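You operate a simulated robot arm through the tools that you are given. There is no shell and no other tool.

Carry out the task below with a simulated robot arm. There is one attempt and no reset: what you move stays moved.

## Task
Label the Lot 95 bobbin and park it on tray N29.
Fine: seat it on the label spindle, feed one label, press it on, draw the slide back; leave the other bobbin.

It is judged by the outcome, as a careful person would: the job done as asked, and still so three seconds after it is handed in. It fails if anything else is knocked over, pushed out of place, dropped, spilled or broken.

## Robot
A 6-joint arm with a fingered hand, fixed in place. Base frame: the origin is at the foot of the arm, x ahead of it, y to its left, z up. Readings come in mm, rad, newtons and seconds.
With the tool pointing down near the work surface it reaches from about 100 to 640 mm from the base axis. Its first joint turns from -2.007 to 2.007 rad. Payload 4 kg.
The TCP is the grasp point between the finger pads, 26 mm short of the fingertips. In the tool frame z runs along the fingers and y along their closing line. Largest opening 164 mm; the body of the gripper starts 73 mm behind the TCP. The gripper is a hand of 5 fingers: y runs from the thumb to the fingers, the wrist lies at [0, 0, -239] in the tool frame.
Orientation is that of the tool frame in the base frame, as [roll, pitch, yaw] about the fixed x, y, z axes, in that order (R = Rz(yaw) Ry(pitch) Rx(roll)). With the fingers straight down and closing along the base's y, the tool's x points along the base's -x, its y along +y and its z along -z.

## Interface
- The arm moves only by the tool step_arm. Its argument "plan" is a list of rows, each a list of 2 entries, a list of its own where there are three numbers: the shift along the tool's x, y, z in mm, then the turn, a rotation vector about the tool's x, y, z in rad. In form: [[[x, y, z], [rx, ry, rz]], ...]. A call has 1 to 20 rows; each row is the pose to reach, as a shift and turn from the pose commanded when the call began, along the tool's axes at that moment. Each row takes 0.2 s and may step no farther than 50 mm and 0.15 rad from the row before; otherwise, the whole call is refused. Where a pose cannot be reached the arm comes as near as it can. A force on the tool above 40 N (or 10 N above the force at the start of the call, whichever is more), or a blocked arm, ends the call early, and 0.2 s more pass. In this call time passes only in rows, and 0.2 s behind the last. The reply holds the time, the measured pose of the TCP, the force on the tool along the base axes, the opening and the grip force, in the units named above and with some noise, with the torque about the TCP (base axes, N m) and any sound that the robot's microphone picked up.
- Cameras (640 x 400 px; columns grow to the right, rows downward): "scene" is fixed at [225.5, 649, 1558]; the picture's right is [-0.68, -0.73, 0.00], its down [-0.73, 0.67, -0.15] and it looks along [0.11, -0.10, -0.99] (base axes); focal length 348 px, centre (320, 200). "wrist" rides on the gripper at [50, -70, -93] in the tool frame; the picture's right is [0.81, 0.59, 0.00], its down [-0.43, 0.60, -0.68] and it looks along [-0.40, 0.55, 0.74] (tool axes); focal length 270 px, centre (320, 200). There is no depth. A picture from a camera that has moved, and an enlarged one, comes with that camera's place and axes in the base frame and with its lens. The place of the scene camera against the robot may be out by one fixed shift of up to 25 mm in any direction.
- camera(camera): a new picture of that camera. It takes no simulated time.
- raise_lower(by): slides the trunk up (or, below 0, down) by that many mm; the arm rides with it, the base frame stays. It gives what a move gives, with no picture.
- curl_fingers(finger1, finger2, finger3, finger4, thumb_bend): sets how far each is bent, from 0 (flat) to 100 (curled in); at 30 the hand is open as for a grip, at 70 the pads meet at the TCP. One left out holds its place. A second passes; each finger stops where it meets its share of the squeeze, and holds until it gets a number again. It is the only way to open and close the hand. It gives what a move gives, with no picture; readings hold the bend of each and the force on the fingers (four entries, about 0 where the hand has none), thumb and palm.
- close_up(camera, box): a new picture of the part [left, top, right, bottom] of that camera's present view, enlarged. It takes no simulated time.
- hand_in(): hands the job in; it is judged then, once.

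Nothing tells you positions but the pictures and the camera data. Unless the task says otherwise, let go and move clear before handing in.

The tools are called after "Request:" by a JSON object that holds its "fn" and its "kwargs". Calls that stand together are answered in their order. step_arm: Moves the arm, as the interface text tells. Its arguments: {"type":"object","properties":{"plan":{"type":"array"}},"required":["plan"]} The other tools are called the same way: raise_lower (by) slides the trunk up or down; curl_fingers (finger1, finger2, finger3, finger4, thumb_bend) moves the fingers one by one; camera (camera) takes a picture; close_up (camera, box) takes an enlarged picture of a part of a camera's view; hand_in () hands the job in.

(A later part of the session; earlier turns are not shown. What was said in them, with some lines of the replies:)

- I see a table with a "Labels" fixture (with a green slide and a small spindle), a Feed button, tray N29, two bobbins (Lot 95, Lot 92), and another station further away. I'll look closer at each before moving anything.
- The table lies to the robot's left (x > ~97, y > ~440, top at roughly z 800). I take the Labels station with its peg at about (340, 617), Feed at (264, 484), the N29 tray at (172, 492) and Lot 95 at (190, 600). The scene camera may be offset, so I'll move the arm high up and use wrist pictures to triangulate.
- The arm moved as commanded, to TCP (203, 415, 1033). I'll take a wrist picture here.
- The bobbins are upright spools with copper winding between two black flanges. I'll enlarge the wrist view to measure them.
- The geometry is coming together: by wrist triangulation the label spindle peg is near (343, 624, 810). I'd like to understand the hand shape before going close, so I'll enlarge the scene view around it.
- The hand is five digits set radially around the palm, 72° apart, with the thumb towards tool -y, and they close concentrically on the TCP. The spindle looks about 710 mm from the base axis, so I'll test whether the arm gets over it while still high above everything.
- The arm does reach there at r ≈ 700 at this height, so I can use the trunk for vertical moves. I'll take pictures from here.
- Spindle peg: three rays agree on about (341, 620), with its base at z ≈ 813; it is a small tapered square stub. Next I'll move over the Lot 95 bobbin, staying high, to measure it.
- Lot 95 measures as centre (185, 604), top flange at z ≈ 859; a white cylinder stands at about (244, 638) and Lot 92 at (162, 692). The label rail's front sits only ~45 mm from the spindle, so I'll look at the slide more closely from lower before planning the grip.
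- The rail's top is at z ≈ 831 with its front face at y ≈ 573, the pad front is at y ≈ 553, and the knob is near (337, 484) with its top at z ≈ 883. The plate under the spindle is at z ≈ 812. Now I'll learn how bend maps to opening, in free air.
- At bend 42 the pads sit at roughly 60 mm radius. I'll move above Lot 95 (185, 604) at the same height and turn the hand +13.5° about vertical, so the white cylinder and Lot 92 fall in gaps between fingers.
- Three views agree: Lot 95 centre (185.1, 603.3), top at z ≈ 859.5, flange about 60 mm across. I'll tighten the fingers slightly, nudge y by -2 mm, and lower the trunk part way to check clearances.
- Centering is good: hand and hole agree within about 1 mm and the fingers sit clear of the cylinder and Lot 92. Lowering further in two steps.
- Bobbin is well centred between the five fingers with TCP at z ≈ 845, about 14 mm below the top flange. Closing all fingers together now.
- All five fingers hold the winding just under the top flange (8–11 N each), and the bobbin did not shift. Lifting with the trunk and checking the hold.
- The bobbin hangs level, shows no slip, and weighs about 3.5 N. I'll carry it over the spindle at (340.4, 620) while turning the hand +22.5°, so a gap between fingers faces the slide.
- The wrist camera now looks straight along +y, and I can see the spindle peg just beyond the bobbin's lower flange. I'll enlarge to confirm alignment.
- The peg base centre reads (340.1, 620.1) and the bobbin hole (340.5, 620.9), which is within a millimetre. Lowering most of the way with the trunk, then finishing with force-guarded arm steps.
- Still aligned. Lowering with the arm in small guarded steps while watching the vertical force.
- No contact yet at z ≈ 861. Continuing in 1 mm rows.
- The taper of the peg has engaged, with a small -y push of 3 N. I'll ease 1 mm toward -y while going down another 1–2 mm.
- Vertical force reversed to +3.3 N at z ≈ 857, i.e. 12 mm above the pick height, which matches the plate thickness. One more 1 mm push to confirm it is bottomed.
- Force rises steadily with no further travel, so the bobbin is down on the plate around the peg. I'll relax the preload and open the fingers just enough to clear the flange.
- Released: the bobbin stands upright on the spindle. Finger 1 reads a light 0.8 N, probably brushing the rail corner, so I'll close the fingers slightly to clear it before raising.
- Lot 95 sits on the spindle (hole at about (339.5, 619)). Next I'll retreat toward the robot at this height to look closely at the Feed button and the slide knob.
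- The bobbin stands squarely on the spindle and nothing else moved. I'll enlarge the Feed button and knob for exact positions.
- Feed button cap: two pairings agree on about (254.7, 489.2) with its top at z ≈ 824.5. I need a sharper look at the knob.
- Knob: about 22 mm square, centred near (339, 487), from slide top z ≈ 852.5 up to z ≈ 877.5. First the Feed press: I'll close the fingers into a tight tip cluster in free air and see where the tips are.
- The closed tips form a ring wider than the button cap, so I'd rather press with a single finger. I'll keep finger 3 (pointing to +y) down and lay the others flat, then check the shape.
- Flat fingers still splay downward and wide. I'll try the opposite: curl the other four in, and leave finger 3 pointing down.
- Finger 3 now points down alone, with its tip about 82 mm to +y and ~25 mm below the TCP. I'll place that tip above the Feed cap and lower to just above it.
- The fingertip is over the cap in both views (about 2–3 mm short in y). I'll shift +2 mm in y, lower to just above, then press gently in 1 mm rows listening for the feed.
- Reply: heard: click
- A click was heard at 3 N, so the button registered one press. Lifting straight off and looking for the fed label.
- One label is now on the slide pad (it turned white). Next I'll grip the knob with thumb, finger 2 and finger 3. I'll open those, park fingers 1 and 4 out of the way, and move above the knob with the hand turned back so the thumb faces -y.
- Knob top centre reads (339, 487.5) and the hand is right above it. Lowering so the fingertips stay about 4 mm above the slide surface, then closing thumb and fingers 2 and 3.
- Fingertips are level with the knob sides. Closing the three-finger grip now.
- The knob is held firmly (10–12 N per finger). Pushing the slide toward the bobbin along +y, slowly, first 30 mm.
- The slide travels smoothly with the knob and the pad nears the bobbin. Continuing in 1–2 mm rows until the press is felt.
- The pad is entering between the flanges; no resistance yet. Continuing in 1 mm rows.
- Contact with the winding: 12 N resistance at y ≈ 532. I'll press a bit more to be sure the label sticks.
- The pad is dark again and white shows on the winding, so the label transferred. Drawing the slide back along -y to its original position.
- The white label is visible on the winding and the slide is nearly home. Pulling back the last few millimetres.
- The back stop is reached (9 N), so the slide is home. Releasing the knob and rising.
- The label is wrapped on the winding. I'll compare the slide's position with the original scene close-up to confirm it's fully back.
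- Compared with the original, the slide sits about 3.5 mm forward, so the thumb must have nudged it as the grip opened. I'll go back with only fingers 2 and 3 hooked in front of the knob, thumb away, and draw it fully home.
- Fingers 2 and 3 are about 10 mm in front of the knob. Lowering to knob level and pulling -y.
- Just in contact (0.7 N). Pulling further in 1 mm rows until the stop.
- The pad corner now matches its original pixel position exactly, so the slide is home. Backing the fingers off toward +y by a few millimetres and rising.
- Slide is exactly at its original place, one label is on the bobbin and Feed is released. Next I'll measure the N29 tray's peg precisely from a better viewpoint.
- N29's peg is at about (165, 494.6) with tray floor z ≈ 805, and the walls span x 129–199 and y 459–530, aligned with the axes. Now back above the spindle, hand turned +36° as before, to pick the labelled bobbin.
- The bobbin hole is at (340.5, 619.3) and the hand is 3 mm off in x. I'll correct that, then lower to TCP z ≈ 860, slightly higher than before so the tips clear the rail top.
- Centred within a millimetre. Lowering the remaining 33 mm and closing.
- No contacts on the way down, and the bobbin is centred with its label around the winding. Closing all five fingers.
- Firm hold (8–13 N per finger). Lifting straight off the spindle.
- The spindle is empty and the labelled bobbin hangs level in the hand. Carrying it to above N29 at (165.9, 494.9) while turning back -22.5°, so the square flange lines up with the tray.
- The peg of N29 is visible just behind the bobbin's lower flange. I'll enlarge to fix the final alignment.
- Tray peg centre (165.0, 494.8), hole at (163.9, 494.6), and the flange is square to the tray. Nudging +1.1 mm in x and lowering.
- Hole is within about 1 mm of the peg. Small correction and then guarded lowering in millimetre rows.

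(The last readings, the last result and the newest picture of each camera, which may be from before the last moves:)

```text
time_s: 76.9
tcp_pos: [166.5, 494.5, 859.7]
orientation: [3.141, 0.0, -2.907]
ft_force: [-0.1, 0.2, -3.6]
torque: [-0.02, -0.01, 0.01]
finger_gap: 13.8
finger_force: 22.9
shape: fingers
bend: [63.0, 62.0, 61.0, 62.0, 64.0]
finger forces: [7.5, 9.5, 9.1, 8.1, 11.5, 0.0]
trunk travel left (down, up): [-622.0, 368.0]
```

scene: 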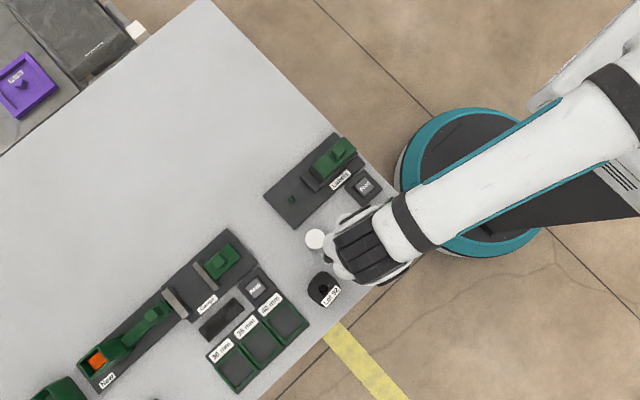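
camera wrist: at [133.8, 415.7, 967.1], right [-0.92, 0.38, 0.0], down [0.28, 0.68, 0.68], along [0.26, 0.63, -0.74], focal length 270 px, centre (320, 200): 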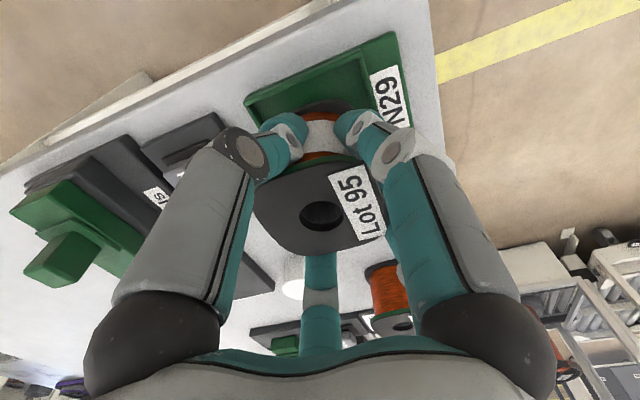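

No contact yet at z ≈ 859.5 and no side forces. Continuing gently.

Request:
{"fn": "step_arm", "kwargs": {"plan": [[[0, 0, 1], [0, 0, 0]], [[0, 0, 2], [0, 0, 0]], [[0, 0, 3], [0, 0, 0]]]}}

Request:
{"fn": "step_arm", "kwargs": {"plan": [[[0, 0, 1], [0, 0, 0]], [[0, 0, 2], [0, 0, 0]]]}}

```text
time_s: 77.7
tcp_pos: [166.2, 494.3, 855.4]
orientation: [-3.14, 0.001, -2.906]
ft_force: [0.7, -0.6, -2.9]
torque: [0.01, -0.05, -0.01]
finger_gap: 13.7
finger_force: 22.9
shape: fingers
bend: [63.0, 62.0, 61.0, 62.0, 64.0]
finger forces: [7.5, 9.4, 9.1, 8.2, 11.6, 0.1]
trunk travel left (down, up): [-622.0, 368.0]
```

```text
time_s: 78.3
tcp_pos: [166.1, 494.3, 854.3]
orientation: [3.141, 0.0, -2.906]
ft_force: [-0.8, -3.5, 8.1]
torque: [0.1, -0.02, -0.01]
finger_gap: 13.4
finger_force: 24.0
shape: fingers
bend: [63.0, 62.0, 61.0, 62.0, 64.0]
finger forces: [8.2, 9.5, 9.3, 8.6, 13.5, 0.0]
trunk travel left (down, up): [-622.0, 368.0]
```

Floor contact: +8 N at z ≈ 854.3, matching the expected seated height. Relaxing the load, then opening the fingers in two stages.

Request:
{"fn": "step_arm", "kwargs": {"plan": [[[0.2, -0.6, -1], [0, 0, 0]]]}}

Request:
{"fn": "curl_fingers", "kwargs": {"finger1": 56, "finger2": 56, "finger3": 56, "finger4": 56, "thumb_bend": 56}}

Request:
{"fn": "curl_fingers", "kwargs": {"finger1": 46, "finger2": 46, "finger3": 46, "finger4": 46, "thumb_bend": 46}}

Request:
{"fn": "camera", "kwargs": {"camera": "wrist"}}

Request:
{"fn": "close_up", "kwargs": {"camera": "wrist", "box": [200, 20, 440, 280]}}

```text
time_s: 78.7
tcp_pos: [166.6, 495.0, 854.5]
orientation: [3.142, -0.002, -2.906]
ft_force: [0.4, 0.2, 3.5]
torque: [0.2, -0.04, 0.0]
finger_gap: 13.3
finger_force: 24.2
shape: fingers
bend: [63.0, 62.0, 61.0, 62.0, 64.0]
finger forces: [7.5, 9.9, 10.3, 8.6, 12.3, 0.0]
trunk travel left (down, up): [-622.0, 368.0]
```

```text
time_s: 79.7
tcp_pos: [165.9, 494.5, 856.0]
orientation: [3.141, 0.0, -2.905]
ft_force: [-0.6, 0.2, 0.2]
torque: [0.01, -0.01, 0.0]
finger_gap: 27.3
finger_force: 0.1
shape: fingers
bend: [56.0, 56.0, 56.0, 56.0, 56.0]
finger forces: [0.0, 0.0, 0.0, 0.0, 0.0, 0.1]
trunk travel left (down, up): [-622.0, 368.0]
```

```text
time_s: 80.7
tcp_pos: [164.7, 494.8, 855.8]
orientation: [3.141, 0.0, -2.906]
ft_force: [-1.0, -1.2, 0.0]
torque: [-0.01, 0.03, -0.01]
finger_gap: 52.0
finger_force: 0.1
shape: fingers
bend: [46.0, 46.0, 46.0, 46.0, 46.0]
finger forces: [0.0, 0.1, 0.1, 0.0, 0.1, 0.0]
trunk travel left (down, up): [-622.0, 368.0]
```

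```text
taken
camera wrist: at [133.1, 414.6, 948.2], right [-0.92, 0.38, 0.0], down [0.28, 0.68, 0.68], along [0.26, 0.63, -0.74], focal length 270 px, centre (320, 200)
```

wrist: 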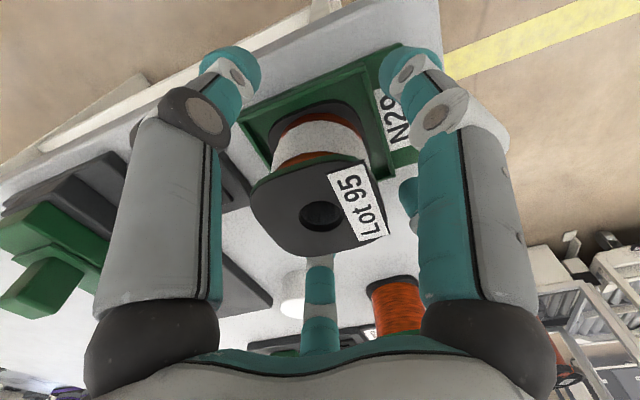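

```text
1.54 times, centred on (320, 150) of wrist
camera zoom: at [133.1, 414.6, 948.2], right [-0.92, 0.38, 0.0], down [0.28, 0.68, 0.68], along [0.26, 0.63, -0.74], focal length 416 px, centre (320, 277)
```

zoom: 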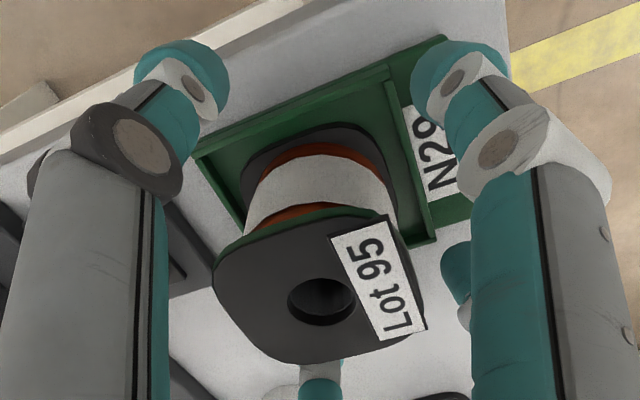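

The bobbin rests in the tray on its peg, label on the winding, fingers clear of it. Raising straight up and checking the result.

Request:
{"fn": "raise_lower", "kwargs": {"by": 25}}

Request:
{"fn": "raise_lower", "kwargs": {"by": 75}}

Request:
{"fn": "step_arm", "kwargs": {"plan": [[[0, -40, 0], [0, 0, 0]], [[0, -80, 0], [0, 0, 0]], [[0, -110, 0], [0, 0, 0]]]}}

Request:
{"fn": "camera", "kwargs": {"camera": "scene"}}

Request:
{"fn": "camera", "kwargs": {"camera": "wrist"}}

Request:
{"fn": "close_up", "kwargs": {"camera": "scene", "box": [260, 130, 440, 310]}}

```text
time_s: 81.4
tcp_pos: [166.1, 494.9, 879.8]
orientation: [3.142, 0.002, -2.905]
ft_force: [-0.1, 0.1, -0.2]
torque: [0.04, -0.01, -0.02]
finger_gap: 52.1
finger_force: 0.0
shape: fingers
bend: [46.0, 46.0, 46.0, 46.0, 46.0]
finger forces: [0.1, 0.1, 0.0, 0.0, 0.0, 0.0]
trunk travel left (down, up): [-647.0, 343.0]
```

```text
time_s: 82.5
tcp_pos: [166.2, 495.1, 954.8]
orientation: [3.141, -0.002, -2.904]
ft_force: [-0.6, -0.1, 0.7]
torque: [0.03, 0.01, 0.02]
finger_gap: 51.9
finger_force: 0.0
shape: fingers
bend: [46.0, 46.0, 46.0, 46.0, 46.0]
finger forces: [0.1, 0.0, 0.0, 0.1, 0.1, 0.0]
trunk travel left (down, up): [-722.0, 268.0]
```

```text
time_s: 83.3
tcp_pos: [191.4, 386.3, 956.3]
orientation: [-3.14, -0.001, -2.907]
ft_force: [0.0, 0.3, -0.1]
torque: [0.02, 0.02, -0.01]
finger_gap: 52.0
finger_force: 0.1
shape: fingers
bend: [46.0, 46.0, 46.0, 46.0, 46.0]
finger forces: [0.1, 0.0, 0.1, 0.1, 0.0, 0.0]
trunk travel left (down, up): [-722.0, 268.0]
```

```text
taken
```

scene: 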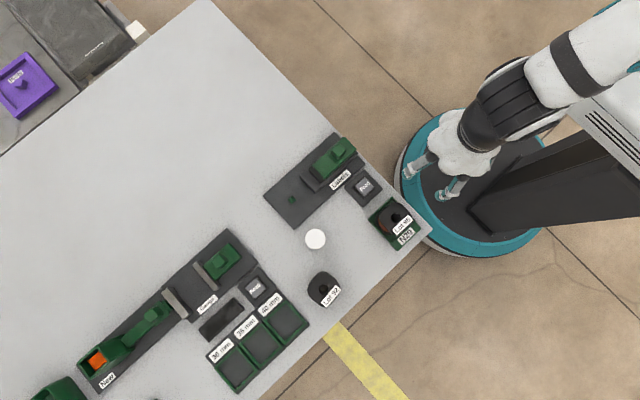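

```text
taken
camera wrist: at [158.6, 306.2, 1049.1], right [-0.92, 0.38, 0.0], down [0.28, 0.68, 0.68], along [0.26, 0.63, -0.74], focal length 270 px, centre (320, 200)
```

wrist: 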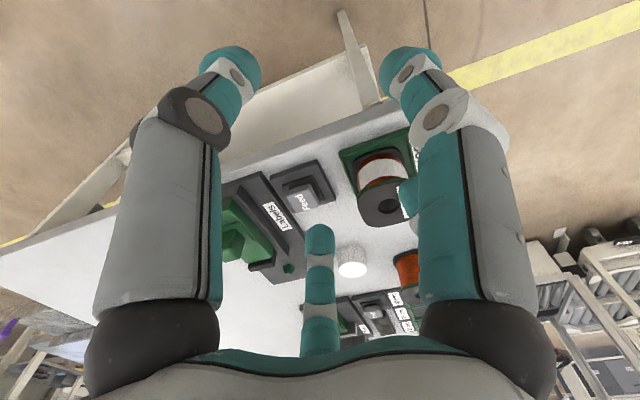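

```text
2.22 times, centred on (350, 220) of scene
camera zoom: at [225.5, 649.0, 1558.0], right [-0.68, -0.73, 0.0], down [-0.73, 0.67, -0.15], along [0.11, -0.1, -0.99], focal length 774 px, centre (253, 156)
```

zoom: 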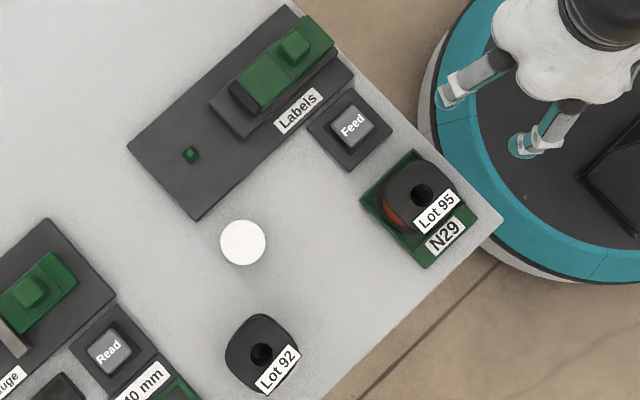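

Everything else looks untouched: cylinder, Lot 92 and the slide are at their original pixels. A last close look at the parked bobbin and the slide.

Request:
{"fn": "close_up", "kwargs": {"camera": "wrist", "box": [320, 130, 430, 240]}}

Request:
{"fn": "close_up", "kwargs": {"camera": "scene", "box": [360, 190, 440, 255]}}

Request:
{"fn": "close_up", "kwargs": {"camera": "scene", "box": [300, 125, 370, 175]}}

Request:
{"fn": "close_up", "kwargs": {"camera": "scene", "box": [280, 210, 440, 310]}}

```text
3.64 times, centred on (375, 185) of wrist
camera zoom: at [158.6, 306.2, 1049.1], right [-0.92, 0.38, 0.0], down [0.28, 0.68, 0.68], along [0.26, 0.63, -0.74], focal length 983 px, centre (120, 254)
```

zoom: 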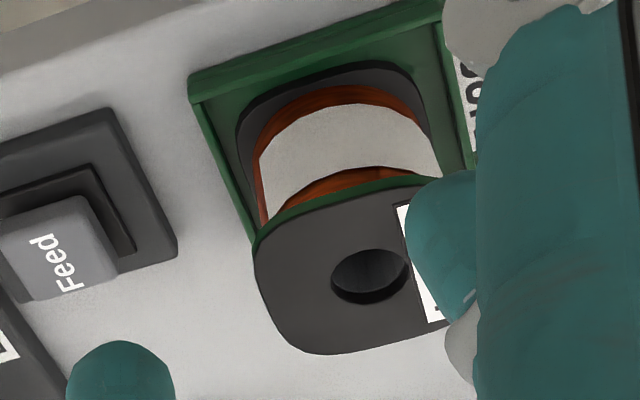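

```text
6.15 times, centred on (400, 222) of scene
camera zoom: at [225.5, 649.0, 1558.0], right [-0.68, -0.73, 0.0], down [-0.73, 0.67, -0.15], along [0.11, -0.1, -0.99], focal length 2144 px, centre (-172, 62)
```

zoom: 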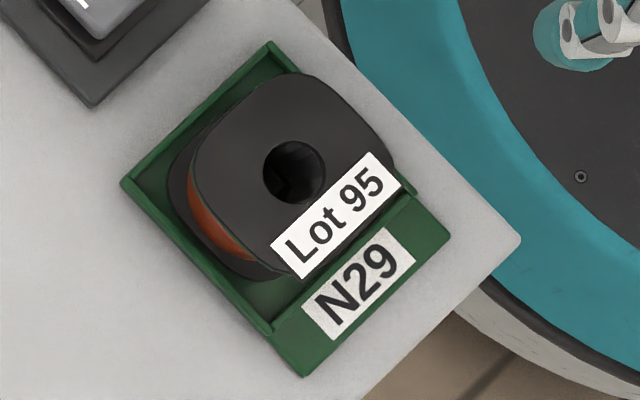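

```text
8.00 times, centred on (335, 150) of scene
camera zoom: at [225.5, 649.0, 1558.0], right [-0.68, -0.73, 0.0], down [-0.73, 0.67, -0.15], along [0.11, -0.1, -0.99], focal length 2787 px, centre (200, 600)
```

zoom: 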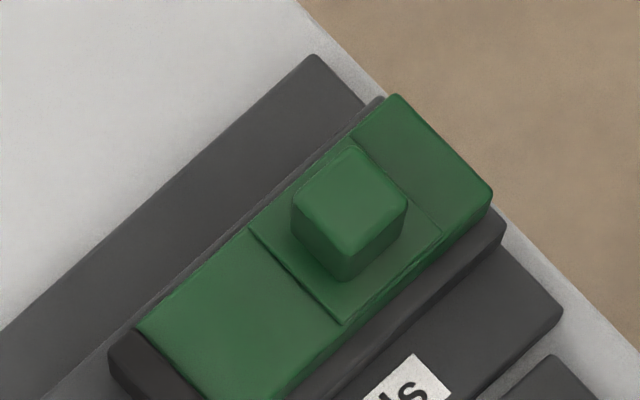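

```text
4.00 times, centred on (360, 260) of scene
camera zoom: at [225.5, 649.0, 1558.0], right [-0.68, -0.73, 0.0], down [-0.73, 0.67, -0.15], along [0.11, -0.1, -0.99], focal length 1394 px, centre (160, -40)
```

zoom: 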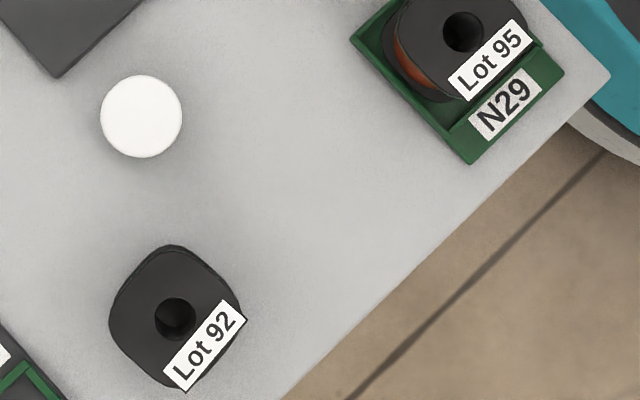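

The Lot 95 bobbin carries one label and sits flat on tray N29's peg inside the walls. The slide is at its original back position, and Lot 92 and the white cylinder have not moved. The hand is open and clear, so I'm handing in.

Request:
{"fn": "hand_in", "kwargs": {}}

```text
The job is handed in.
```

The Lot 95 bobbin is labelled and parked on tray N29, and the job has been handed in. I don't have the judge's result.

- **Label:** I seated the bobbin on the label spindle and pressed Feed once (one click heard, one label on the pad). I then pushed the slide in until it met about 15 N of resistance. The label shows on the winding.
- **Slide:** My first release left it about 3.5 mm forward, so I went back and drew it fully home. It now matches its original position in the scene view.
- **Parking:** The bobbin sits flat on N29's peg, inside the tray walls.
- **Everything else:** Lot 92 and the white cylinder are where they started. While opening at the spindle, one finger lightly brushed the label rail (under 2 N), and nothing moved.

The hand was open and clear of the table before I handed in.
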